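You operate a simulated robot arm through the tools that you are given. There is no shell and no other tool. Be economical: measure what you need, move in short steps, check, and stop when the job is done.

You are at the controls of a simulated robot arm. One attempt, no reset.

Task
Move the pink plug from J5 to J6 with the low rack off, and switch the link over to J6.
Fine: turn the purple knob to J6 and switch on again: the link display reads J6 LINK; leave the supply knobs and the output switch alone.
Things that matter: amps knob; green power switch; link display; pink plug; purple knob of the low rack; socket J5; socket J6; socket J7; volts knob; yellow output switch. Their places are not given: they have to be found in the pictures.

The check looks at the end state, three seconds after you hand in, the way a careful person would. Anything else that was tipped, shoved, dropped, spilled or broken makes it a failure.

Robot
A 6-joint arm with a two-finger gripper, fixed in place. Base frame: the origin is at the foot of the arm, x ahead of it, y to its left, z up. Readings come in mm, degrees, newtons and seconds.
It reaches about 1298 mm from its shoulder. Its first joint turns from -149.0 to 149.0 degrees. Payload 1.57 kg.
The tool frame sits at the grasp point between the pads (the TCP): z along the fingers, y along the line on which they close. The tips reach 21 mm beyond it. Largest opening 70 mm; the body of the gripper starts 50 mm behind the TCP.
Orientation is that of the tool frame in the base frame, as a unit quaternion [x, y, z, w]. With the fingers straight down and closing along the base's y, the tool's x points along the base's -x, its y along +y and its z along -z.

Tools
- The arm moves only by the tool servo_tool. Its argument "rows" is a list of rows, each a list of 7 numbers: the shift along the tool's x, y, z in m, then the turn, a rotation vector about the tool's x, y, z in degrees, then the closure, from 0 (fully open) to 1 (shut). In form: [[dx, dy, dz, ax, ay, az, claw], ...]. A call has 1 to 8 rows; each row is the pose to reach, as a shift and turn from the pose commanded when the call began, along the tool's axes at that moment. Rows are played at 5 a second. More than 50 mm and 8.6 degrees between two rows, or a gripper value outside its range, and nothing of the call is played. A pose out of reach is approached as far as the arm can. The call stops where the force on the tool passes 40 N (or 10 N more than at its start, if that is more) or the arm is blocked; 0.2 s more then pass. Each finger halts on what it meets, pressing with about 29 N; the grip force reading is that of the motor and also rises with nothing between the fingers. The clock runs only during rows and for 0.2 s after the last one: add rows that repeat a pose to give the fingers time. The reply holds the time, the measured pose of the TCP, the force on the tool along the base axes, the opening and the grip force, in the units named above and with some noise, with the torque about the TCP (base axes, N m) and any sound that the robot's microphone picked up.
- Cameras (640 x 400 px; columns grow to the right, rows downward): "scene" is fixed at [388.9, 488, 1506.9]; the picture's right is [0.97, 0.26, 0.00], its down [0.23, -0.85, -0.48] and it looks along [-0.12, 0.46, -0.88] (base axes); focal length 329 px, centre (320, 200). "wrist" rides on the gripper at [79, 4, -81] in the tool frame; the picture's right is [-0.05, 1.00, 0.00], its down [-0.67, -0.03, -0.74] and it looks along [-0.74, -0.04, 0.67] (tool axes); focal length 256 px, centre (320, 200).
- snapshot(camera): a new picture of that camera. No time passes.
- lift_body(by): slides the trunk up (or, below 0, down) by that many mm; the arm rides with it, the base frame stays. It gives what a move gives, with no picture.
- probe_pixels(camera, pixels): for up to 12 pixels [column, row] of the newest picture of that camera ("zoom" is the newest enlarged one), the place [x, y, z] in the base frame of the surface seen there, good to about 3 mm, but the place of the scene camera against the robot may be out by one fixed shift of up to 25 mm in any direction. No time passes.
- enlarge(camera, box): a new picture of the part [left, top, right, bottom] of that camera's present view, enlarged. No time passes.
- finish_job(): hands the job in; it is judged then, once.

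Work in short steps. Measure before you move; look again where a grasp or a placing could have gone wrong, and mend it. You have 80 turns and 54 pictures in all, those below and enlarged ones among them. Open the gripper and draw the arm clear of the work before you hand the job in, unless the task says otherwise; then end with one line.

The tools are called after "Call:" as name(argument=value, ...) on one line, values as JSON. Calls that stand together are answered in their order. servo_tool: Moves the arm, as the interface text tells. Its arguments: {"type":"object","properties":{"rows":{"type":"array"}},"required":["rows"]} The other tools are called the same way: lift_body (by) slides the trunk up or down; snapshot (camera) takes a picture; probe_pixels (camera, pixels) gives the place of the surface under pixels of a picture; enlarge (camera, box) takes an enlarged picture of a part of a camera's view; finish_job () hands the job in.

At the start:

```text
clock: 0.0
eef_pos: [94.5, 707.8, 1141.4]
ee_rot: [0.001, 1.0, 0.001, 0.0]
ft_force: [-0.5, -0.2, -0.4]
ft_torque: [0.04, -0.03, -0.02]
width: 70.1
grip_force: 0.1
trunk travel left (down, up): [-824.0, 146.0]
```

scene: 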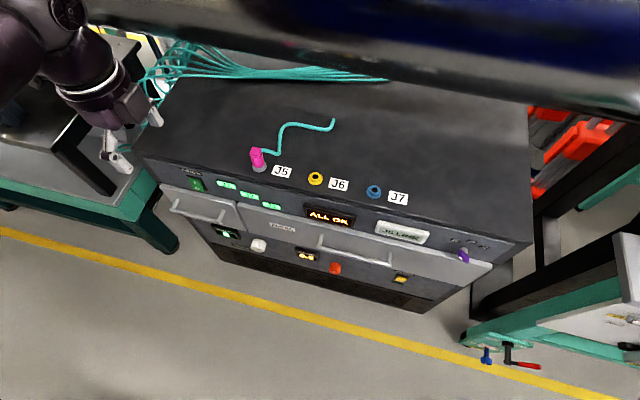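
wrist: 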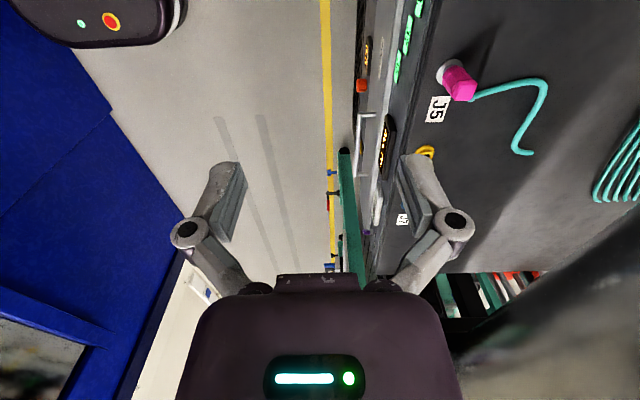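

I'll look closer at the rack front and the sockets.

Call:
enlarge(camera="scene", box=[150, 140, 350, 280])

Call:
enlarge(camera="scene", box=[320, 160, 520, 300])

Call:
probe_pixels(camera="scene", pixels=[[257, 154], [259, 168], [316, 178], [374, 190], [197, 186], [226, 234], [463, 254], [335, 267], [258, 245], [400, 279], [400, 232], [330, 217]])

```text
2.86 times, centred on (250, 210) of scene
```

zoom: 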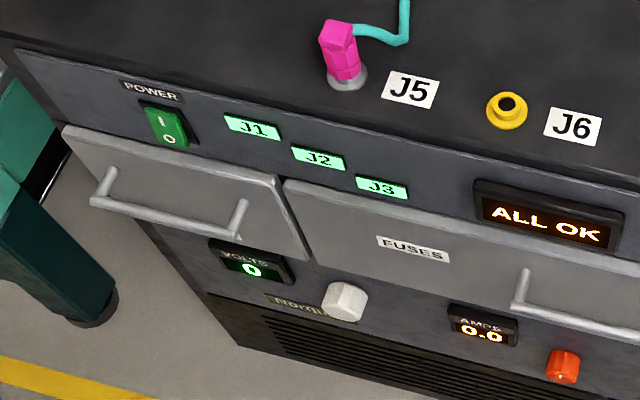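

```text
2.86 times, centred on (420, 230) of scene
```

zoom: 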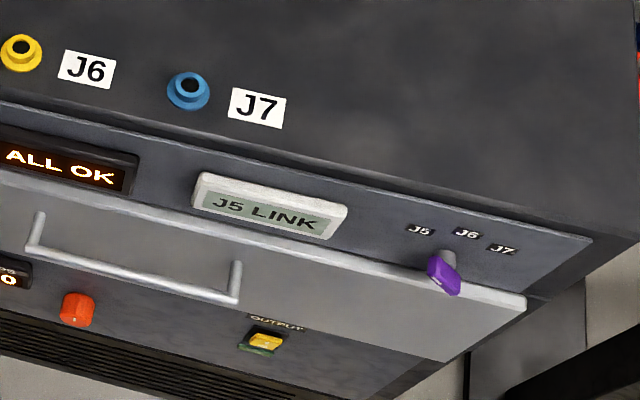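

```text
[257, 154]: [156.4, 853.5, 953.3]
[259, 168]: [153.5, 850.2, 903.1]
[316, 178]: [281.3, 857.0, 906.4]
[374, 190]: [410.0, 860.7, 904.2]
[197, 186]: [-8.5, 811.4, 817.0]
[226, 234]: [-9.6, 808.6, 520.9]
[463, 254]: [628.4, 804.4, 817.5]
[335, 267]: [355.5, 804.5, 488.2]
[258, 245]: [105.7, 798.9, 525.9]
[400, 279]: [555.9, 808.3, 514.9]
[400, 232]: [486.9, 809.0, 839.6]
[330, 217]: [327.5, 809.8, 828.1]
```

Zoom shows link display "J5 LINK", the power switch at (-8,811,817), and the purple knob at (628,804,817). I'll measure the same items with the wrist camera to find the scene camera's shift.

Call:
probe_pixels(camera="wrist", pixels=[[462, 84], [456, 68], [446, 72], [426, 152], [437, 108], [408, 220], [530, 120], [384, 140], [361, 86]])

Call:
enlarge(camera="wrist", box=[340, 0, 560, 160])

Call:
probe_pixels(camera="scene", pixels=[[282, 172], [338, 184], [398, 198], [300, 126], [257, 149], [263, 152], [260, 170], [195, 190], [199, 180], [173, 195], [320, 240], [462, 248]])

```text
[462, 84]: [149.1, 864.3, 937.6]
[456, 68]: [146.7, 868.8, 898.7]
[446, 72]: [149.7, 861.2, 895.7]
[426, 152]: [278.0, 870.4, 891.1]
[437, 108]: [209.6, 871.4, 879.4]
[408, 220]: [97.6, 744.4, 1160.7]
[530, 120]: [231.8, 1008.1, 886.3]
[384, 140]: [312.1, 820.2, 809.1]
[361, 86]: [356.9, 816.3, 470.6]
```

```text
2.50 times, centred on (450, 80) of wrist
```

zoom: 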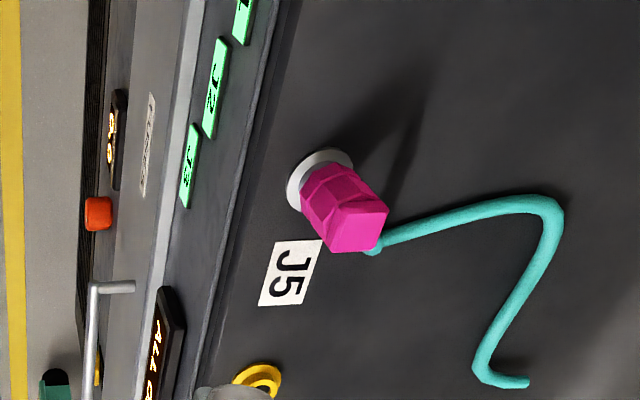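

```text
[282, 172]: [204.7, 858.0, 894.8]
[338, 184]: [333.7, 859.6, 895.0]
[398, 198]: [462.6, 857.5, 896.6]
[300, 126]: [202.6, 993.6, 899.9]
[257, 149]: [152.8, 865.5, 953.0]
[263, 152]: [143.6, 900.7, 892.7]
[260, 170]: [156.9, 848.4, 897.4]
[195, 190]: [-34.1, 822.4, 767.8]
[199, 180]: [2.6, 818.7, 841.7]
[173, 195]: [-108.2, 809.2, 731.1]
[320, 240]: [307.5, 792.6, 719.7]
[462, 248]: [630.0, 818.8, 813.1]
```

The scene camera reads about (0,-11,+15) off, so the plug is near (150,866,937 top), J6 near (280,869) and the switch near (-9,822,803). I'll turn the hand toward +y first, away from the rack.

Call:
servo_tool(rows=[[0, 0, 0, -8.5, 0, 0, 0.3], [0, -0.005, 0, -17, 0, 0, 0.6], [0, -0.01, 0, -25.5, 0, 0, 1], [0, -0.015, 0, -34, 0, 0, 1], [0, -0.02, 0, -42.5, 0, 0, 1], [0, -0.03, 0, -51, 0, 0, 1], [0, -0.04, 0, -59.5, 0, 0, 1], [0, -0.05, 0, -68, 0, 0, 1]])

```text
clock: 1.8
eef_pos: [99.6, 656.6, 1258.8]
ee_rot: [0.0, 0.828, 0.56, 0.001]
ft_force: [0.7, 0.3, -0.4]
ft_torque: [0.0, -0.01, -0.04]
width: 0.0
grip_force: 28.8
out of reach, approached as far as the arm can: row 2, 3, 4, 5, 6, 7, 8
trunk travel left (down, up): [-824.0, 146.0]
```

The pose was only partly reached (z rose to 1259, so the shoulder sits too high). I'll look at the arm before lowering the trunk.

Call:
snapshot(camera="scene")

Call:
snapshot(camera="wrist")

```text
48 pictures are left
```

scene: 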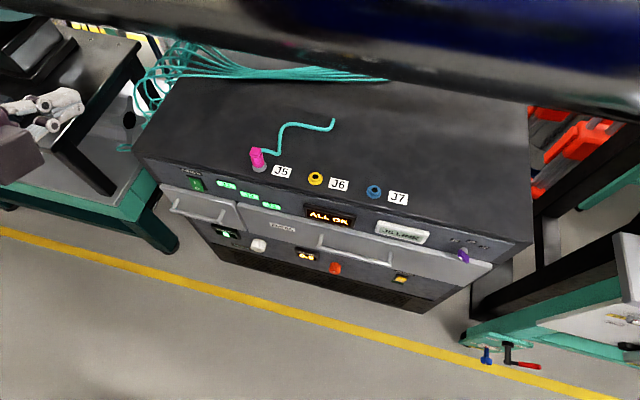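

```text
47 pictures are left
```

wrist: 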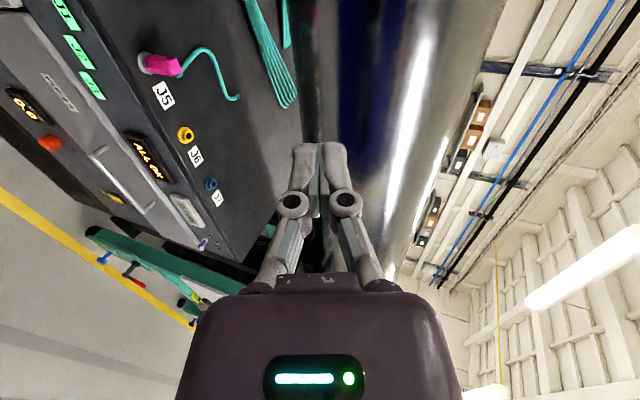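

A big metal cylinder hangs over the rack; I'll measure it before moving on.

Call:
probe_pixels(camera="scene", pixels=[[120, 10], [250, 40], [250, 10], [400, 70], [450, 90], [600, 115], [600, 60], [60, 120], [150, 60]])

Call:
probe_pixels(camera="wrist", pixels=[[320, 100], [370, 100], [440, 100], [330, 20], [460, 20], [370, 180]])

```text
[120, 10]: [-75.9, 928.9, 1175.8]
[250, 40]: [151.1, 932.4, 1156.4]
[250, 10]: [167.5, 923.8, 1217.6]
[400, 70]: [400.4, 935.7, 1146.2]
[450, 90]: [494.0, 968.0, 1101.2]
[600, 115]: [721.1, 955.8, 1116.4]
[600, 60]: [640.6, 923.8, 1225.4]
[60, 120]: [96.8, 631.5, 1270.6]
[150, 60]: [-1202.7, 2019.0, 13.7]
```

```text
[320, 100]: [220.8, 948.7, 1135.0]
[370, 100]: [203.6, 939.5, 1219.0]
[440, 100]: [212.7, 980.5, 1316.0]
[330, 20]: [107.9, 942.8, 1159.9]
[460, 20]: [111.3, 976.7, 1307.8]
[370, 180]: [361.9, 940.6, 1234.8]
```

The duct runs along x (centre about y 1113, z 1207, radius 178), so I'll work from the front with a tilted hand. I'll lower the trunk so that horizontal poses come within reach.

Call:
lift_body(by=-250)

Call:
servo_tool(rows=[[0, 0, 0, 0, 0, 8.5, 1], [0, 0, 0, 0, 0, 17, 1], [0, 0, 0, 0, 0, 25.5, 1], [0, 0, 0, 0, 0, 34, 1], [0, 0, 0, 0, 0, 42.5, 1], [0, 0, 0, 0, 0, 51, 1], [0, 0, 0, 0, 0, 59.5, 1], [0, 0, 0, 0, 0, 68, 1]])

```text
clock: 4.4
eef_pos: [99.5, 658.6, 1008.5]
ee_rot: [0.0, 0.83, 0.558, 0.001]
ft_force: [0.6, -0.1, 0.0]
ft_torque: [0.01, -0.02, -0.02]
width: 0.0
grip_force: 28.6
trunk travel left (down, up): [-574.0, 396.0]
```

```text
clock: 6.2
eef_pos: [99.8, 658.3, 1008.9]
ee_rot: [0.466, 0.686, 0.464, -0.312]
ft_force: [-0.2, 0.3, 0.8]
ft_torque: [-0.01, 0.01, 0.0]
width: 0.0
grip_force: 28.4
trunk travel left (down, up): [-574.0, 396.0]
```

Roll is under way; I'll finish the remaining 22° roll, then pitch level.

Call:
servo_tool(rows=[[0, 0, 0, 0, 0, 7.5, 1], [0, 0, 0, 0, 0, 15, 1], [0, 0, 0, 0, 0, 22, 1]])

Call:
servo_tool(rows=[[0, 0, 0, 0, -7.5, 0, 1], [0, 0, 0, 0, -15, 0, 1], [0, 0, 0, 0, -22.2, 0, 1]])

```text
clock: 7.0
eef_pos: [100.1, 657.8, 1008.4]
ee_rot: [0.587, 0.586, 0.395, -0.395]
ft_force: [0.6, 0.8, 0.1]
ft_torque: [-0.01, -0.02, -0.03]
width: 0.0
grip_force: 28.3
trunk travel left (down, up): [-574.0, 396.0]
```

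```text
clock: 7.8
eef_pos: [98.1, 657.4, 948.9]
ee_rot: [0.652, 0.651, 0.275, -0.274]
ft_force: [0.1, -0.1, 0.3]
ft_torque: [0.03, 0.04, -0.02]
width: 0.0
grip_force: 28.6
out of reach, approached as far as the arm can: row 1, 2, 3
trunk travel left (down, up): [-574.0, 396.0]
```

Wrong sign on the pitch: the tool now points 45° down. I'll pitch the other way to level.

Call:
servo_tool(rows=[[0, 0, 0, 0, 7.5, 0, 1], [0, 0, 0, 0, 15, 0, 1], [0, 0, 0, 0, 22.5, 0, 1], [0, 0, 0, 0, 30, 0, 1], [0, 0, 0, 0, 37.5, 0, 1], [0, 0, 0, 0, 44.5, 0, 1]])

Call:
snapshot(camera="wrist")

```text
clock: 9.2
eef_pos: [100.0, 671.3, 1074.9]
ee_rot: [0.476, 0.532, 0.524, -0.465]
ft_force: [0.2, 0.0, 1.5]
ft_torque: [-0.08, -0.01, -0.01]
width: 0.0
grip_force: 28.5
out of reach, approached as far as the arm can: row 1, 2, 3, 4, 5, 6
trunk travel left (down, up): [-574.0, 396.0]
```

```text
46 pictures are left
```

wrist: 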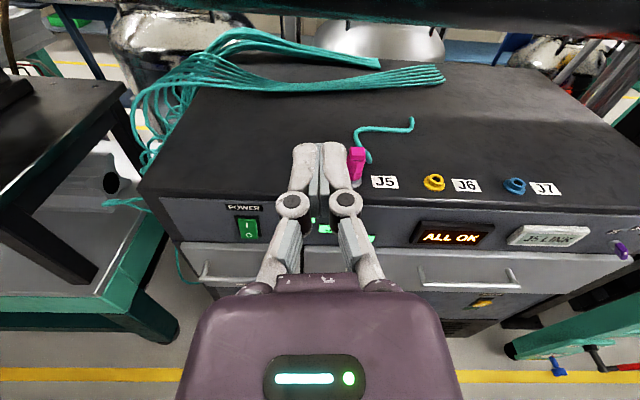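

Hand is level now (roll off by about 6.6°), with the switch visible at (247,229) in the wrist view. I'll square the roll, move forward and left, then lower the trunk.

Call:
servo_tool(rows=[[0, -0.03, 0.02, 0, 0, 2.2, 1], [0, -0.06, 0.04, 0, 0, 4.4, 1], [0.005, -0.09, 0.06, 0, 0, 6.6, 1], [0.012, -0.108, 0.079, 0, 0, 6.6, 1], [0.012, -0.108, 0.079, 0, 0, 6.6, 1]])

Call:
lift_body(by=-220)

Call:
snapshot(camera="wrist")

```text
clock: 10.4
eef_pos: [-7.3, 752.5, 1079.4]
ee_rot: [-0.527, -0.469, -0.472, 0.529]
ft_force: [-0.1, 0.3, -0.5]
ft_torque: [-0.01, 0.03, 0.03]
width: 0.2
grip_force: 28.4
out of reach, approached as far as the arm can: row 2, 3, 4, 5
trunk travel left (down, up): [-574.0, 396.0]
```

```text
clock: 12.7
eef_pos: [-6.2, 753.4, 858.1]
ee_rot: [-0.526, -0.47, -0.471, 0.53]
ft_force: [-0.5, 0.9, 0.2]
ft_torque: [0.02, 0.01, 0.03]
width: 0.0
grip_force: 28.2
trunk travel left (down, up): [-354.0, 616.0]
```

```text
45 pictures are left
```

wrist: 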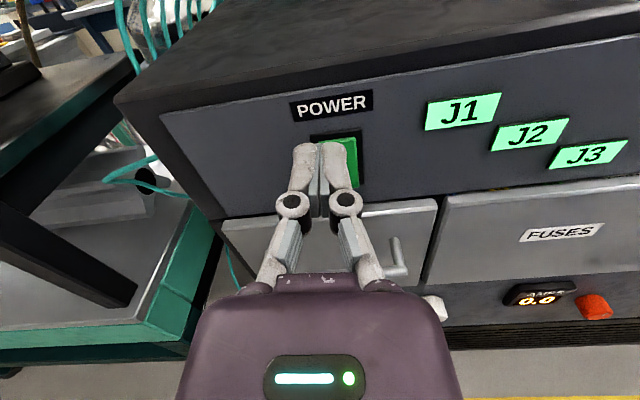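

Now the switch is just behind the finger tips. I'll measure it with the wrist camera.

Call:
enlarge(camera="wrist", box=[260, 80, 420, 220])

Call:
probe_pixels(camera="wrist", pixels=[[314, 137], [345, 141], [353, 155], [356, 178], [361, 139], [362, 185], [333, 104], [370, 230], [395, 250], [400, 275], [270, 212]])

```text
2.86 times, centred on (340, 150) of wrist
```

zoom: 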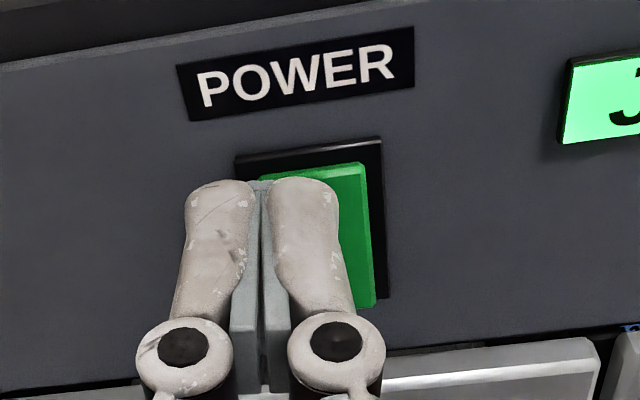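

```text
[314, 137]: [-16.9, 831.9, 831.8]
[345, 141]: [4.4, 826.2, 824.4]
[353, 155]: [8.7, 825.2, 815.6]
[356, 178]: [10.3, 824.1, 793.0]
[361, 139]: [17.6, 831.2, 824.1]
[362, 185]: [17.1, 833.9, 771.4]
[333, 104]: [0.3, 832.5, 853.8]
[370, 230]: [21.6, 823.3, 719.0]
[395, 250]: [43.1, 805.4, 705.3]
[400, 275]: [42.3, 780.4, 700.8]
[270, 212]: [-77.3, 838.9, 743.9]
```

The rocker spans z about 776–824 with its centre at x≈-3 and face at y≈825. I'll move the tips in front of its lower half at z≈786, and level the roll.

Call:
servo_tool(rows=[[-0.036, 0.006, 0, 0, 0, -3.3, 1], [-0.072, 0.0114, 0, 0, 0, -6.6, 1], [-0.072, 0.0114, 0, 0, 0, -6.6, 1]])

Call:
snapshot(camera="wrist")

```text
clock: 13.5
eef_pos: [-4.6, 753.6, 859.2]
ee_rot: [0.5, 0.499, 0.502, -0.5]
ft_force: [-0.3, -0.2, -0.3]
ft_torque: [-0.02, 0.0, -0.02]
width: 0.1
grip_force: 28.8
out of reach, approached as far as the arm can: row 1, 2, 3
trunk travel left (down, up): [-354.0, 616.0]
```

```text
43 pictures are left
```

wrist: 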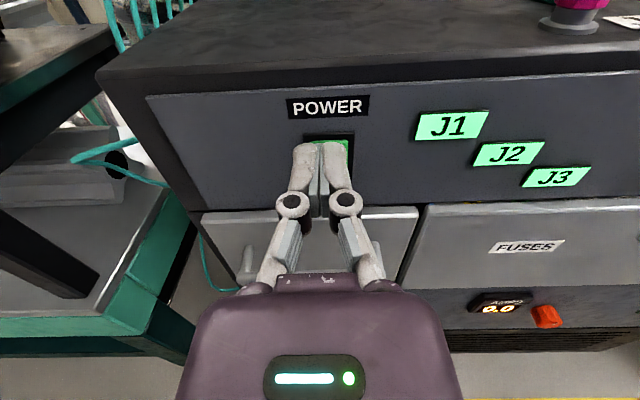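

Orientation is square, but the arm can't lower here, so I'll use the trunk for the 73 mm.

Call:
lift_body(by=-74)

Call:
servo_tool(rows=[[0, 0, 0.015, 0, 0, 0, 1], [0, 0, 0.03, 0, 0, 0, 1], [0, 0, 0.038, 0, 0, 0, 1]])

Call:
snapshot(camera="wrist")

```text
clock: 14.6
eef_pos: [-4.3, 753.8, 785.4]
ee_rot: [0.5, 0.499, 0.501, -0.5]
ft_force: [-0.6, 0.8, 0.2]
ft_torque: [-0.03, -0.03, -0.01]
width: 0.1
grip_force: 29.0
trunk travel left (down, up): [-280.0, 690.0]
```

```text
clock: 15.4
eef_pos: [-4.9, 791.9, 786.1]
ee_rot: [0.499, 0.499, 0.502, -0.501]
ft_force: [-0.3, -0.3, 0.1]
ft_torque: [-0.01, -0.02, 0.02]
width: 0.0
grip_force: 28.0
trunk travel left (down, up): [-280.0, 690.0]
```

```text
42 pictures are left
```

wrist: 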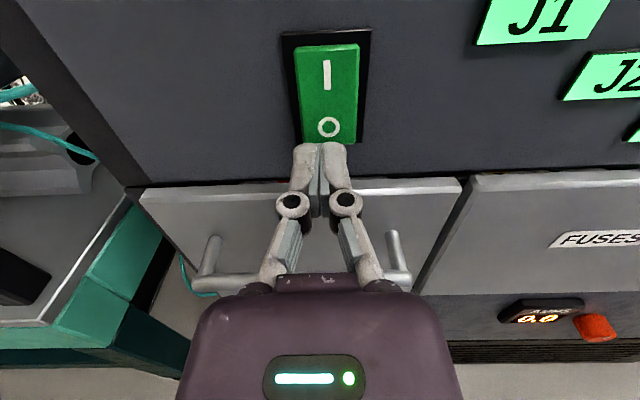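

The tips are at y≈813, near the bottom of the rocker; I'll check the rocker's exact heights.

Call:
probe_pixels(camera="wrist", pixels=[[328, 50], [328, 100], [328, 127], [330, 139], [300, 141], [355, 139], [312, 147], [338, 147], [326, 28]])

```text
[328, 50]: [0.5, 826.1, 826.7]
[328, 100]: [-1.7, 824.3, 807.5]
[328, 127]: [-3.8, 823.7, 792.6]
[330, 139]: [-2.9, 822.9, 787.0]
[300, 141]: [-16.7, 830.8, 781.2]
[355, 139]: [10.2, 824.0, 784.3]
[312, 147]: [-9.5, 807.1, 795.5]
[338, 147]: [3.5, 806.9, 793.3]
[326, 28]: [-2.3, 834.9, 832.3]
```

Press: tips cover z 778–794, the lower half. Advance about 16 mm then back off.

Call:
servo_tool(rows=[[0, 0, 0.006, 0, 0, 0, 1], [0, 0, 0.01, 0, 0, 0, 1], [0, 0, 0.013, 0, 0, 0, 1], [0, 0, 0.016, 0, 0, 0, 1], [0, 0, 0.018, 0, 0, 0, 1]])

Call:
servo_tool(rows=[[0, 0, -0.02, 0, 0, 0, 1], [0, 0, -0.04, 0, 0, 0, 1], [0, 0, -0.06, 0, 0, 0, 1]])

Call:
snapshot(camera="scene")

```text
clock: 16.7
eef_pos: [-3.9, 806.1, 785.4]
ee_rot: [0.5, 0.499, 0.501, -0.5]
ft_force: [-0.7, -6.7, -4.1]
ft_torque: [-0.04, -0.02, 0.02]
width: 6.0
grip_force: 28.5
trunk travel left (down, up): [-280.0, 690.0]
stopped in row 5: the force on the tool passed its limit at 43 N (the readings are from after the stop); the commanded pose is now the measured one
```

```text
clock: 17.5
eef_pos: [-5.0, 748.0, 784.9]
ee_rot: [0.499, 0.5, 0.501, -0.501]
ft_force: [-0.2, 0.3, -0.6]
ft_torque: [-0.02, -0.01, 0.01]
width: 0.0
grip_force: 28.1
trunk travel left (down, up): [-280.0, 690.0]
```

```text
41 pictures are left
```

scene: 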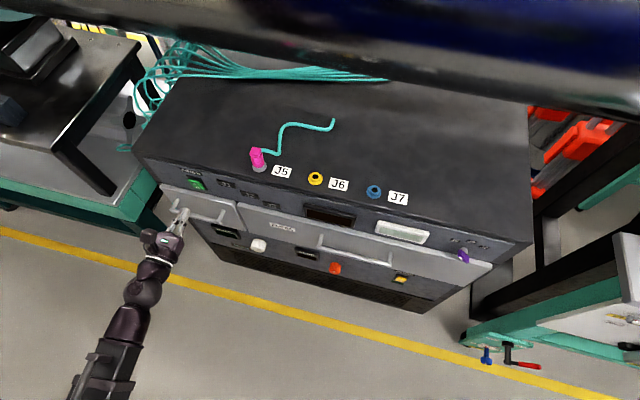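

All displays are dark: power is off. Now I'll raise the trunk and pitch the hand 45° down for the plug.

Call:
lift_body(by=260)

Call:
servo_tool(rows=[[0, 0.02, 0, 0, -7.5, 0, 0.7], [0, 0.045, 0, 0, -15, 0, 0.4], [0, 0.07, 0, 0, -22.5, 0, 0.2], [0, 0.1, 0, 0, -30, 0, 0.2], [0, 0.13, 0, 0, -37.5, 0, 0.2], [0, 0.155, 0, 0, -45, 0, 0.2], [0, 0.155, 0, 0, -45, 0, 0.2]])

Call:
snapshot(camera="wrist")

```text
clock: 20.1
eef_pos: [-6.8, 746.7, 1045.5]
ee_rot: [0.5, 0.501, 0.499, -0.5]
ft_force: [-0.1, -0.3, 0.1]
ft_torque: [0.01, 0.01, -0.02]
width: 0.3
grip_force: 28.7
trunk travel left (down, up): [-540.0, 430.0]
```

```text
clock: 21.8
eef_pos: [63.4, 742.9, 921.0]
ee_rot: [0.668, 0.62, 0.341, -0.23]
ft_force: [0.7, 1.2, 0.0]
ft_torque: [-0.02, -0.01, -0.03]
width: 56.1
grip_force: 0.0
out of reach, approached as far as the arm can: row 1, 2, 3, 4, 5, 6, 7
trunk travel left (down, up): [-540.0, 430.0]
```

```text
40 pictures are left
```

wrist: 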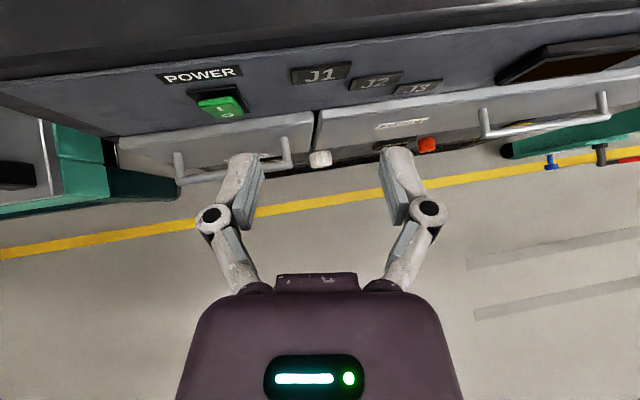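

Readings show the arm keeps its wrist at a fixed height, so vertical travel comes only from the trunk and pitch. I'll raise the trunk, then play a null row to see what the commanded pose really is.

Call:
lift_body(by=70)

Call:
servo_tool(rows=[[0, 0, 0, 0, 0, 0, 0.2]])

```text
clock: 22.8
eef_pos: [64.2, 743.7, 992.0]
ee_rot: [0.668, 0.62, 0.341, -0.23]
ft_force: [1.0, 0.5, 0.8]
ft_torque: [-0.01, -0.03, 0.0]
width: 56.1
grip_force: 0.0
trunk travel left (down, up): [-610.0, 360.0]
```

```text
clock: 23.2
eef_pos: [62.8, 743.7, 992.3]
ee_rot: [0.667, 0.621, 0.341, -0.232]
ft_force: [-0.2, -1.0, -0.4]
ft_torque: [0.01, 0.0, 0.01]
width: 56.0
grip_force: 0.1
trunk travel left (down, up): [-610.0, 360.0]
```

Commanded equals measured after a lift. Now square the hand and move to (150, 790).

Call:
servo_tool(rows=[[0.006, 0.02, 0.014, 2.4, -0.7, 0, 0.2], [0.012, 0.04, 0.028, 4.9, -1.4, 0, 0.2], [0.018, 0.06, 0.042, 7.3, -2.1, 0, 0.2], [0.024, 0.0786, 0.0557, 9.7, -2.8, 0, 0.2], [0.024, 0.0786, 0.0557, 9.7, -2.8, 0, 0.2]])

Call:
snapshot(camera="wrist")

```text
clock: 24.4
eef_pos: [66.5, 788.5, 989.5]
ee_rot: [0.671, 0.621, 0.339, -0.224]
ft_force: [0.6, -0.1, 0.7]
ft_torque: [-0.03, 0.04, 0.01]
width: 55.6
grip_force: 0.0
out of reach, approached as far as the arm can: row 1, 2, 3, 4, 5
trunk travel left (down, up): [-610.0, 360.0]
```

```text
39 pictures are left
```

wrist: 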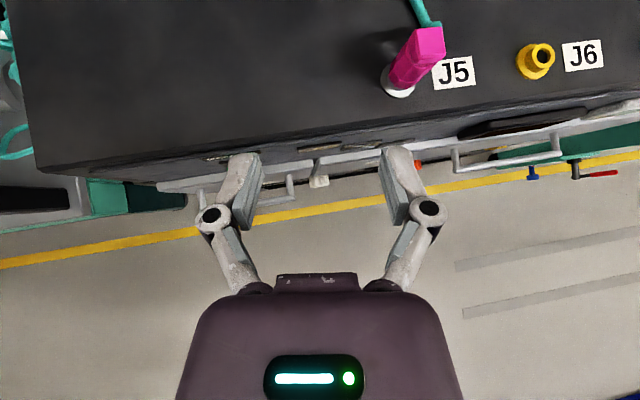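

x did not move as commanded; I'll look at how the arm is laid out.

Call:
snapshot(camera="scene")

```text
38 pictures are left
```

scene: 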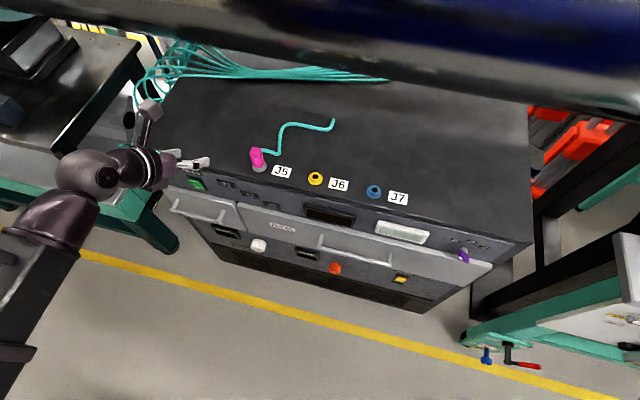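

I'll probe arm points to learn the link geometry.

Call:
probe_pixels(camera="scene", pixels=[[105, 178], [145, 170], [85, 165], [40, 215], [60, 230], [30, 280], [15, 350], [20, 390], [150, 110]])

```text
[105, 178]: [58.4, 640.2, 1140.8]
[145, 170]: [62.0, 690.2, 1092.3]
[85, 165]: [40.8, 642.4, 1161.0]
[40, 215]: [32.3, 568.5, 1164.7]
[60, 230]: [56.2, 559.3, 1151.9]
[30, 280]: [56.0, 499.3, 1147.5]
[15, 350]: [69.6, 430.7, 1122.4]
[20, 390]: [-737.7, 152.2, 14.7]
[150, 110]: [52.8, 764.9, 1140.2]
```

I'll test a pure +20 mm base z translation, then a pure +20 mm x one, to see which freedoms work.

Call:
servo_tool(rows=[[0.0074, 0.0012, -0.0066, 0, 0, 0, 0.2], [0.0148, 0.0023, -0.0132, 0, 0, 0, 0.2], [0.0148, 0.0023, -0.0132, 0, 0, 0, 0.2]])

Call:
servo_tool(rows=[[0, 0.01, 0.0017, 0, 0, 0, 0.2], [0, 0.0197, 0.0034, 0, 0, 0, 0.2], [0, 0.0197, 0.0034, 0, 0, 0, 0.2]])

```text
clock: 25.2
eef_pos: [66.9, 788.8, 989.6]
ee_rot: [0.671, 0.621, 0.339, -0.224]
ft_force: [0.9, -0.4, -0.8]
ft_torque: [0.02, 0.01, 0.0]
width: 55.7
grip_force: 0.0
out of reach, approached as far as the arm can: row 1, 2, 3
trunk travel left (down, up): [-610.0, 360.0]
```

```text
clock: 26.0
eef_pos: [80.1, 787.8, 990.3]
ee_rot: [0.672, 0.619, 0.343, -0.22]
ft_force: [-0.4, -0.6, -0.2]
ft_torque: [0.0, 0.0, 0.01]
width: 56.1
grip_force: 0.1
out of reach, approached as far as the arm can: row 2, 3
trunk travel left (down, up): [-610.0, 360.0]
```

z is trunk-only (a SCARA-type arm), and x is blocked at fixed yaw. I'll try x together with a yaw toward +x.

Call:
servo_tool(rows=[[0, 0.0173, 0.003, -3.7, -0.6, 3.3, 0.2], [0, 0.0345, 0.006, -7.4, -1.2, 6.6, 0.2], [0, 0.0345, 0.006, -7.4, -1.2, 6.6, 0.2]])

```text
clock: 26.8
eef_pos: [116.1, 787.5, 991.4]
ee_rot: [0.722, 0.56, 0.358, -0.193]
ft_force: [-0.6, 0.1, -0.7]
ft_torque: [0.02, 0.02, -0.02]
width: 56.2
grip_force: 0.0
trunk travel left (down, up): [-610.0, 360.0]
```

Yaw toward +x is what the arm needs there. I'll continue to above the plug (149,866), tips still about 30 mm over its top, and level the roll (+9.7°).

Call:
servo_tool(rows=[[0.019, 0.003, 0.021, 0, 0, 3.2, 0.2], [0.038, 0.006, 0.042, 0, 0, 6.4, 0.2], [0.056, 0.008, 0.063, 0, 0, 9.7, 0.2], [0.056, 0.008, 0.063, 0, 0, 9.7, 0.2]])

Call:
snapshot(camera="wrist")

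```text
clock: 27.8
eef_pos: [151.2, 866.5, 990.2]
ee_rot: [0.768, 0.497, 0.339, -0.222]
ft_force: [0.6, -0.3, 0.0]
ft_torque: [0.01, 0.0, 0.03]
width: 55.9
grip_force: 0.0
trunk travel left (down, up): [-610.0, 360.0]
```

```text
37 pictures are left
```

wrist: 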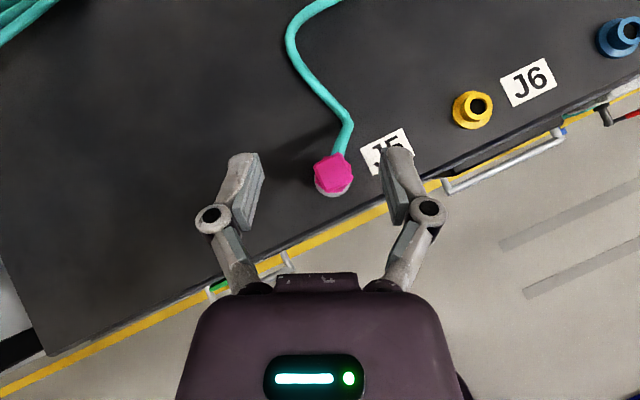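

Plug is centred between the open fingers. Before gripping, I'll check that J6 (x+130) is reachable at this same orientation.

Call:
enlarge(camera="wrist", box=[260, 120, 420, 220])

Call:
probe_pixels(camera="wrist", pixels=[[331, 172], [320, 160], [344, 160], [349, 180], [335, 195], [478, 106], [466, 118], [484, 118], [455, 105], [470, 85], [343, 145]])

Call:
servo_tool(rows=[[0.01, 0.028, 0.01, 0, 0, 0, 0.2], [0.01, 0.058, 0.01, 0, 0, 0, 0.2], [0.01, 0.088, 0.01, 0, 0, 0, 0.2], [0.01, 0.118, 0.03, 0, 0, 0, 0.2], [0.01, 0.118, 0.03, 0, 0, 0, 0.2]])

```text
4.00 times, centred on (340, 170) of wrist
```

zoom: 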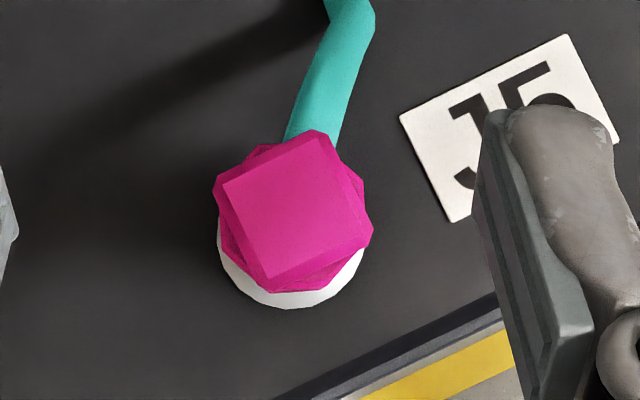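

```text
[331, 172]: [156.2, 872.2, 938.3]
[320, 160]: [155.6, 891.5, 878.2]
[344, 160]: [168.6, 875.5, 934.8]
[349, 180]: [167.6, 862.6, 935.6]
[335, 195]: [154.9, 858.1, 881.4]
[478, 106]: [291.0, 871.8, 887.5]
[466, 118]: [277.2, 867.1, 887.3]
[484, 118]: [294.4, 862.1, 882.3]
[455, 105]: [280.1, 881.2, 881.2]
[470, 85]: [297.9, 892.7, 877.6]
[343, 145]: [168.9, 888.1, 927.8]
```

```text
clock: 29.0
eef_pos: [256.9, 848.7, 990.9]
ee_rot: [0.768, 0.491, 0.351, -0.214]
ft_force: [-0.3, 1.0, -0.1]
ft_torque: [0.0, -0.04, -0.03]
width: 55.6
grip_force: 0.1
out of reach, approached as far as the arm can: row 3, 4, 5
trunk travel left (down, up): [-610.0, 360.0]
```

Some of that request had an unintended z component. I'll retry going exactly above J6 (286,870) with the current orientation.

Call:
servo_tool(rows=[[0.0105, 0.009, 0.0115, 0, 0, 0, 0.2], [0.0209, 0.0179, 0.0229, 0, 0, 0, 0.2], [0.0209, 0.0179, 0.0229, 0, 0, 0, 0.2]])

Call:
snapshot(camera="wrist")

```text
clock: 29.8
eef_pos: [269.8, 874.5, 991.8]
ee_rot: [0.769, 0.49, 0.353, -0.211]
ft_force: [0.0, -0.3, -0.3]
ft_torque: [0.0, -0.02, -0.04]
width: 55.8
grip_force: 0.0
out of reach, approached as far as the arm can: row 1, 2, 3
trunk travel left (down, up): [-610.0, 360.0]
```

```text
35 pictures are left
```

wrist: 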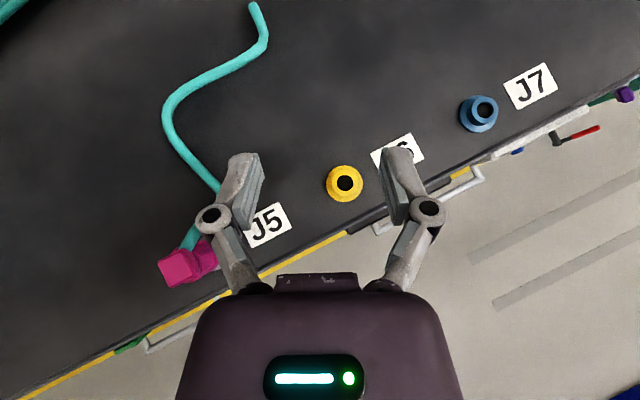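

Almost there; the limit needs a little more yaw at this x. I'll measure J6 and add 10° of yaw.

Call:
probe_pixels(camera="wrist", pixels=[[345, 183], [333, 183], [357, 183], [345, 170], [345, 196], [327, 185], [363, 185], [478, 113]])

Call:
servo_tool(rows=[[0.001, 0.008, 0.001, -3.7, 0, 3.3, 0.2], [0.0017, 0.0165, 0.0018, -7.4, 0, 6.7, 0.2], [0.0017, 0.0165, 0.0018, -7.4, 0, 6.7, 0.2]])

Call:
snapshot(camera="wrist")

```text
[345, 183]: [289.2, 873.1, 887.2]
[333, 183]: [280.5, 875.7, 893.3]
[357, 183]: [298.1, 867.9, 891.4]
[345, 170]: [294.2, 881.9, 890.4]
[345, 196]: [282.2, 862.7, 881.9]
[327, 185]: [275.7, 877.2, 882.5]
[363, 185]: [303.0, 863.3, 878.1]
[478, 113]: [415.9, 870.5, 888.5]
```

```text
clock: 30.6
eef_pos: [286.1, 869.4, 990.1]
ee_rot: [0.807, 0.429, 0.358, -0.193]
ft_force: [0.3, 0.1, 0.2]
ft_torque: [0.02, 0.01, 0.0]
width: 56.1
grip_force: 0.1
trunk travel left (down, up): [-610.0, 360.0]
```

```text
34 pictures are left
```

wrist: 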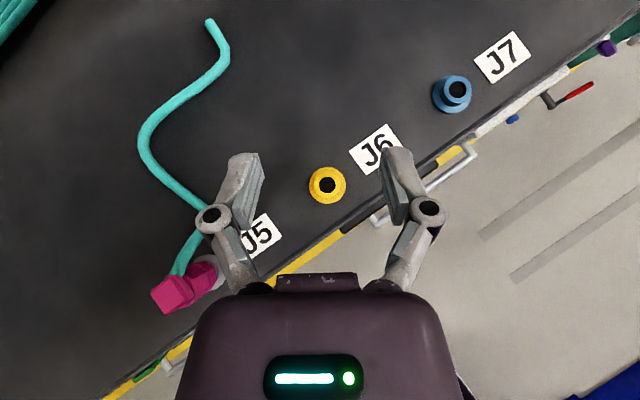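

Reached. J6's centre is about (288,872). I'll re-measure it and go back above the plug with this same orientation.

Call:
probe_pixels(camera="wrist", pixels=[[327, 185], [317, 185], [338, 185], [327, 174], [327, 197], [310, 186], [346, 185], [170, 293], [215, 290]])

Call:
servo_tool(rows=[[-0.012, -0.027, -0.013, 0, 0, 0, 0.2], [-0.024, -0.054, -0.0265, 0, 0, 0, 0.2], [-0.036, -0.081, -0.04, 0, 0, 0, 0.2], [-0.0483, -0.1085, -0.053, 0, 0, 0, 0.2], [-0.0483, -0.1085, -0.053, 0, 0, 0, 0.2]])

Call:
enlarge(camera="wrist", box=[250, 120, 410, 220])

```text
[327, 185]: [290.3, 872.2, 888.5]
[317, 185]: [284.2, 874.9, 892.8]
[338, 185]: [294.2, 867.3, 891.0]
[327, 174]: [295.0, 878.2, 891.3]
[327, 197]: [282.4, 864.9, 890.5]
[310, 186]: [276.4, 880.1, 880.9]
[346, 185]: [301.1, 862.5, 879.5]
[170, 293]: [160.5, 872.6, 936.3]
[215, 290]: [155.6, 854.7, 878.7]
```

```text
clock: 31.8
eef_pos: [156.3, 870.5, 990.0]
ee_rot: [0.808, 0.428, 0.358, -0.191]
ft_force: [-1.0, -0.5, 0.1]
ft_torque: [-0.01, 0.01, -0.01]
width: 55.9
grip_force: 0.1
trunk travel left (down, up): [-610.0, 360.0]
```

```text
4.00 times, centred on (330, 170) of wrist
```

zoom: 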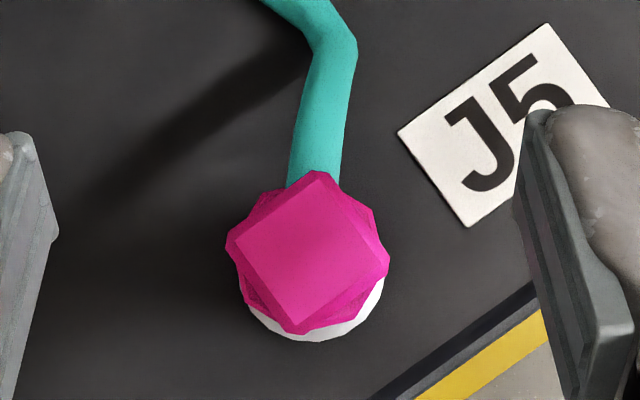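

The plug sits about 3 mm toward tool +y of the finger centre. I'll shift, then lower 74 mm with the trunk so the pads straddle it.

Call:
servo_tool(rows=[[0, 0.003, 0, 0, 0, 0, 0.2], [0, 0.003, 0, 0, 0, 0, 0.2]])

Call:
lift_body(by=-74)

Call:
snapshot(camera="wrist")

```text
clock: 32.4
eef_pos: [159.2, 869.4, 990.0]
ee_rot: [0.808, 0.428, 0.358, -0.191]
ft_force: [-0.2, 0.1, -0.1]
ft_torque: [0.03, 0.03, 0.0]
width: 55.9
grip_force: 0.1
trunk travel left (down, up): [-610.0, 360.0]
```

```text
clock: 33.5
eef_pos: [158.8, 870.2, 914.8]
ee_rot: [0.807, 0.429, 0.358, -0.192]
ft_force: [0.5, 0.2, -0.7]
ft_torque: [0.0, -0.03, 0.01]
width: 56.1
grip_force: 0.1
trunk travel left (down, up): [-536.0, 434.0]
```

```text
32 pictures are left
```

wrist: 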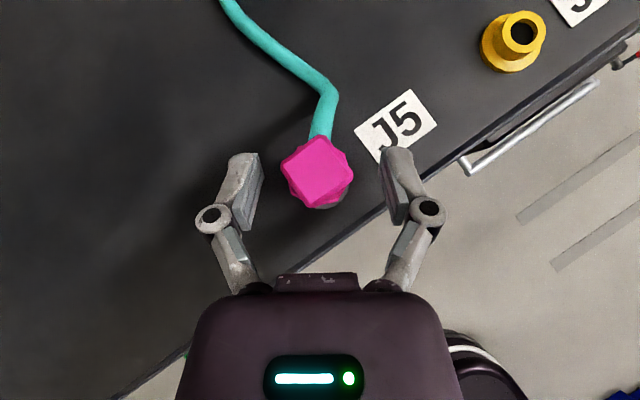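

Plug is centred (317,172). Closing the gripper.

Call:
servo_tool(rows=[[0, 0, 0, 0, 0, 0, 0.5], [0, 0, 0, 0, 0, 0, 0.8], [0, 0, 0, 0, 0, 0, 1], [0, 0, 0, 0, 0, 0, 1], [0, 0, 0, 0, 0, 0, 1]])

Call:
enlarge(camera="wrist", box=[220, 100, 420, 240])

```text
clock: 34.8
eef_pos: [159.5, 869.3, 915.6]
ee_rot: [0.806, 0.429, 0.359, -0.193]
ft_force: [-1.4, 0.6, 3.7]
ft_torque: [0.0, 0.03, -0.02]
width: 25.1
grip_force: 28.8
trunk travel left (down, up): [-536.0, 434.0]
```

```text
2.86 times, centred on (320, 170) of wrist
```

zoom: 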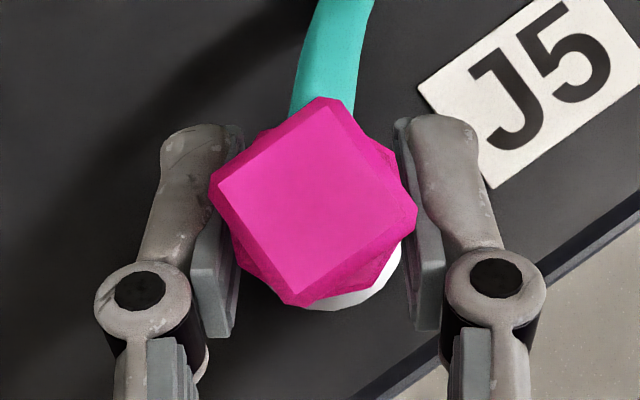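

Gripped at 25 mm width. Pull up slowly by 25 mm and check.

Call:
lift_body(by=25)

Call:
enlarge(camera="wrist", box=[220, 100, 420, 240])

```text
clock: 35.5
eef_pos: [157.8, 869.4, 940.7]
ee_rot: [0.807, 0.428, 0.358, -0.191]
ft_force: [0.3, -0.2, -0.7]
ft_torque: [0.0, -0.03, -0.03]
width: 24.8
grip_force: 28.7
trunk travel left (down, up): [-561.0, 409.0]
```

```text
2.86 times, centred on (320, 170) of wrist
```

zoom: 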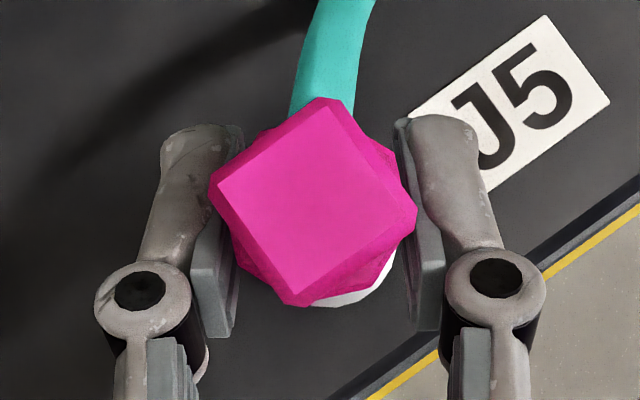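

The plug rises with the hand. I'll raise 40 mm more and look from the scene camera to check that the pin is clear.

Call:
lift_body(by=40)

Call:
enlarge(camera="scene", box=[190, 100, 350, 200])

```text
clock: 36.3
eef_pos: [159.3, 868.8, 980.6]
ee_rot: [0.807, 0.428, 0.357, -0.192]
ft_force: [-0.3, 0.3, -1.0]
ft_torque: [0.03, -0.03, 0.0]
width: 25.0
grip_force: 29.5
trunk travel left (down, up): [-601.0, 369.0]
```

```text
4.00 times, centred on (270, 150) of scene
```

zoom: 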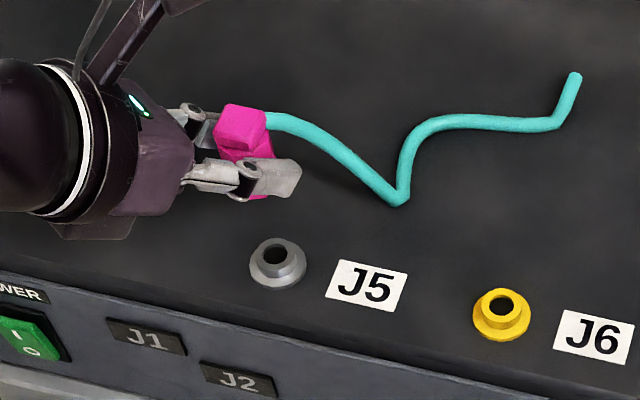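

The plug is out and the sockets are visible. I'll probe both hole rims for the exact J5→J6 vector.

Call:
probe_pixels(camera="zoom", pixels=[[254, 252], [293, 252], [275, 240], [272, 270], [482, 302], [521, 302], [503, 290], [500, 320], [250, 267], [303, 267], [474, 318], [529, 318]])

Call:
servo_tool(rows=[[0.0121, 0.0268, 0.0133, 0, 0, 0, 1], [0.0242, 0.0535, 0.0266, 0, 0, 0, 1], [0.0363, 0.08, 0.0398, 0, 0, 0, 1], [0.0485, 0.107, 0.0531, 0, 0, 0, 1], [0.0485, 0.107, 0.0531, 0, 0, 0, 1]])

Call:
snapshot(camera="wrist")

```text
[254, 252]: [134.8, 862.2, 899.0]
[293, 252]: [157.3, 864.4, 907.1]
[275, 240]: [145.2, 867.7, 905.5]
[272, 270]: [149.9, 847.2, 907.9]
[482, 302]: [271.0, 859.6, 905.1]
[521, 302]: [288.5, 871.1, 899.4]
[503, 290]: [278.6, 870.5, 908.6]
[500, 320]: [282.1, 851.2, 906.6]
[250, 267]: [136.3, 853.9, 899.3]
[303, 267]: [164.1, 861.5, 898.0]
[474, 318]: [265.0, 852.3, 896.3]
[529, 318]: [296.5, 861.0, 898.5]
```

```text
clock: 37.5
eef_pos: [288.4, 869.8, 980.2]
ee_rot: [0.807, 0.428, 0.358, -0.192]
ft_force: [0.1, -0.7, 0.3]
ft_torque: [-0.01, -0.01, 0.01]
width: 24.7
grip_force: 28.6
trunk travel left (down, up): [-601.0, 369.0]
```

```text
28 pictures are left
```

wrist: 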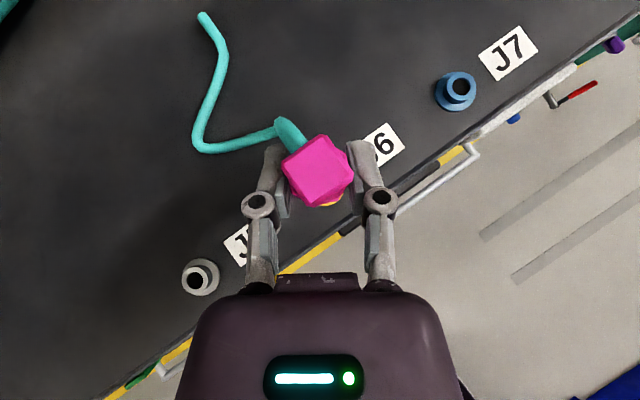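

J5 is visible at (202,272) and J7 at (460,86); J6 should be midway. I'll probe both rims.

Call:
probe_pixels(camera="wrist", pixels=[[191, 279], [199, 279], [194, 269], [194, 288], [184, 281], [205, 276], [460, 87], [451, 90], [468, 85], [460, 76], [460, 98], [332, 204]])

Call:
enlarge(camera="wrist", box=[270, 130, 390, 220])

Call:
enlarge(camera="scene", box=[240, 110, 400, 210])

```text
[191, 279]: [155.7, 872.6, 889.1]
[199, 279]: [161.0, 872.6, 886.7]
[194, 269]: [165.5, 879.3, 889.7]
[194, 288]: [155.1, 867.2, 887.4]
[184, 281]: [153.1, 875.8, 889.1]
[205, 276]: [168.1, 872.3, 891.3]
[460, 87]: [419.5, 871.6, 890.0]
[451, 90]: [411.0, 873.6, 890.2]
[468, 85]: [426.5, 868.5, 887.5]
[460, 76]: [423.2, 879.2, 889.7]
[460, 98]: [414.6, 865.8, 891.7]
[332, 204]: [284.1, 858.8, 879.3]
```

```text
4.44 times, centred on (330, 175) of wrist
```

zoom: 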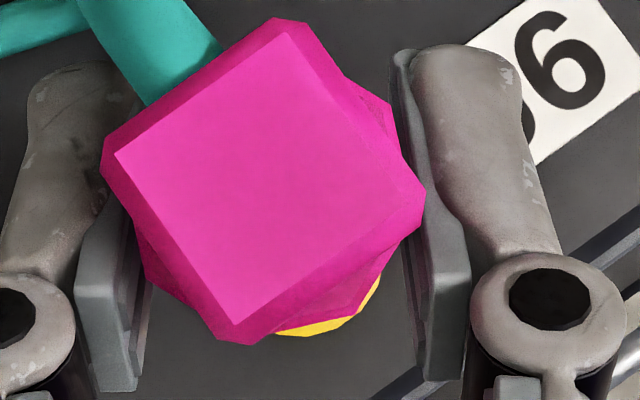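

```text
4.00 times, centred on (320, 160) of scene
```

zoom: 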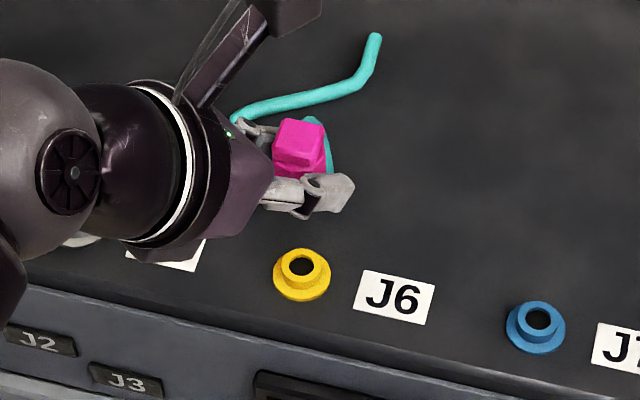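

Spacing comes out at about 129.5–130, so I'll nudge +0.7 mm in x and lower 42 mm first.

Call:
servo_tool(rows=[[0.0003, 0.0006, 0.0003, 0, 0, 0, 1], [0.0003, 0.0006, 0.0003, 0, 0, 0, 1]])

Call:
lift_body(by=-42)

Call:
enlarge(camera="scene", box=[260, 120, 380, 200])

```text
clock: 38.1
eef_pos: [288.9, 869.7, 980.6]
ee_rot: [0.807, 0.428, 0.358, -0.191]
ft_force: [0.0, -0.8, 0.2]
ft_torque: [-0.03, 0.03, -0.01]
width: 24.9
grip_force: 28.9
trunk travel left (down, up): [-601.0, 369.0]
```

```text
clock: 38.9
eef_pos: [287.6, 867.8, 938.1]
ee_rot: [0.807, 0.428, 0.358, -0.192]
ft_force: [0.5, -0.6, -1.0]
ft_torque: [0.0, 0.02, 0.02]
width: 24.7
grip_force: 28.7
trunk travel left (down, up): [-559.0, 411.0]
```

```text
5.00 times, centred on (320, 160) of scene
```

zoom: 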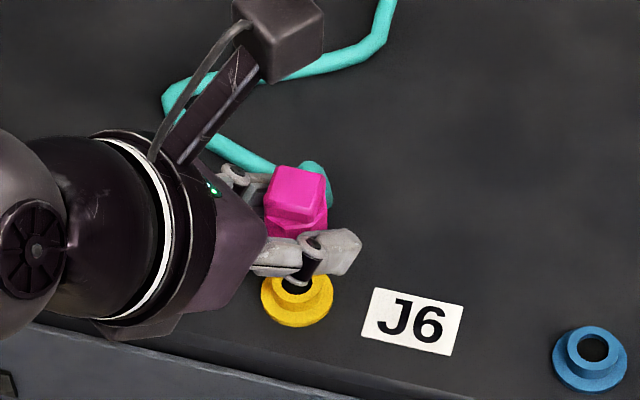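

No contact yet at z 938. Continue down in two steps, watching the force.

Call:
lift_body(by=-12)

Call:
lift_body(by=-10)

Call:
enlarge(camera="wrist", box=[220, 100, 420, 240])

```text
clock: 39.5
eef_pos: [288.6, 869.4, 926.7]
ee_rot: [0.807, 0.429, 0.357, -0.192]
ft_force: [-0.1, -1.4, -0.4]
ft_torque: [0.0, -0.01, -0.01]
width: 25.1
grip_force: 28.7
trunk travel left (down, up): [-547.0, 423.0]
```

```text
clock: 40.1
eef_pos: [289.1, 869.9, 917.6]
ee_rot: [0.807, 0.428, 0.357, -0.192]
ft_force: [-0.8, 0.3, -0.5]
ft_torque: [0.02, 0.02, 0.0]
width: 25.0
grip_force: 28.8
trunk travel left (down, up): [-537.0, 433.0]
```

```text
2.86 times, centred on (320, 170) of wrist
```

zoom: 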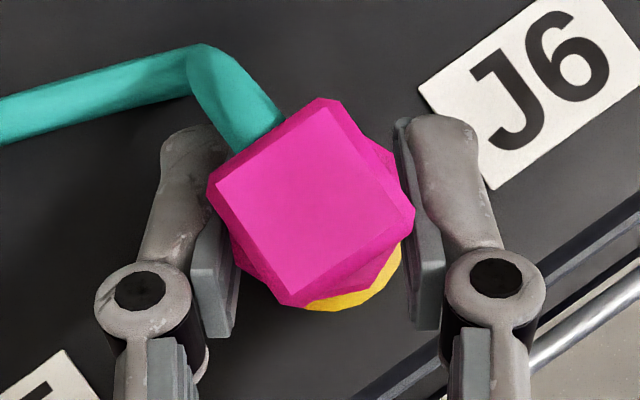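

The view matches the seated J5 picture, with 1 mm left (trunk -537 vs -536). I'll go down 1.5 mm to seat it.

Call:
lift_body(by=-1.5)

```text
clock: 40.6
eef_pos: [288.2, 869.2, 915.1]
ee_rot: [0.807, 0.428, 0.358, -0.192]
ft_force: [-0.1, 2.0, 6.9]
ft_torque: [0.09, 0.03, 0.02]
width: 24.5
grip_force: 28.9
trunk travel left (down, up): [-535.0, 435.0]
```

6.9 N of contact: seated. I'll release partly (42 mm) and check before rising.

Call:
servo_tool(rows=[[0, 0, 0, 0, 0, 0, 0.7], [0, 0, 0, 0, 0, 0, 0.45], [0, 0, 0, 0, 0, 0, 0.45]])

Call:
snapshot(camera="wrist")

```text
clock: 41.4
eef_pos: [288.7, 868.9, 915.5]
ee_rot: [0.807, 0.429, 0.358, -0.192]
ft_force: [0.6, -0.8, -0.5]
ft_torque: [-0.02, -0.01, -0.01]
width: 38.5
grip_force: 0.0
trunk travel left (down, up): [-535.0, 435.0]
```

```text
23 pictures are left
```

wrist: 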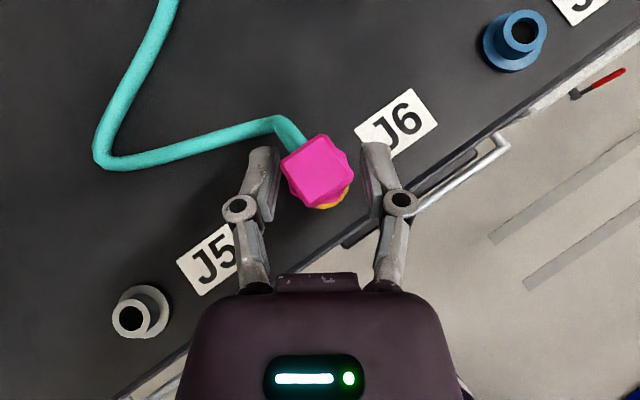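

The plug stays in J6. I'll raise clear of it, and meanwhile measure the bench at right to know the room around the purple knob.

Call:
lift_body(by=85)

Call:
snapshot(camera="scene")

Call:
probe_pixels(camera="scene", pixels=[[470, 340], [487, 350], [530, 320], [505, 350], [600, 250], [630, 245], [600, 310], [538, 365], [620, 350], [463, 258], [452, 241], [471, 246]])

```text
clock: 42.6
eef_pos: [288.2, 868.5, 1000.5]
ee_rot: [0.807, 0.428, 0.358, -0.191]
ft_force: [-0.3, 0.5, -0.5]
ft_torque: [0.0, 0.01, -0.01]
width: 38.5
grip_force: 0.1
trunk travel left (down, up): [-620.0, 350.0]
```

```text
22 pictures are left
```

scene: 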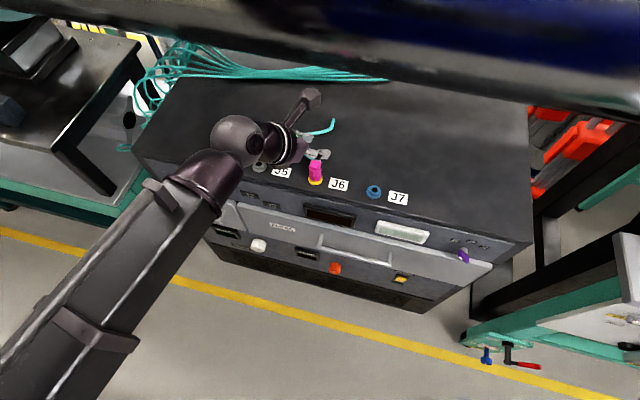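

```text
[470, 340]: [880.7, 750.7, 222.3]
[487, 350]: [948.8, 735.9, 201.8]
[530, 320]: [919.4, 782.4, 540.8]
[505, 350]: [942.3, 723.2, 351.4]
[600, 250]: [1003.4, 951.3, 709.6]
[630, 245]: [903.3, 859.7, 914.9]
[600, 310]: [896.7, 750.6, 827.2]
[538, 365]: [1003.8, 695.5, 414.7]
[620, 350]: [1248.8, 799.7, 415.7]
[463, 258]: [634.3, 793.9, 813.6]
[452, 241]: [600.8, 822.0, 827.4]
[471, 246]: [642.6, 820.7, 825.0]
```

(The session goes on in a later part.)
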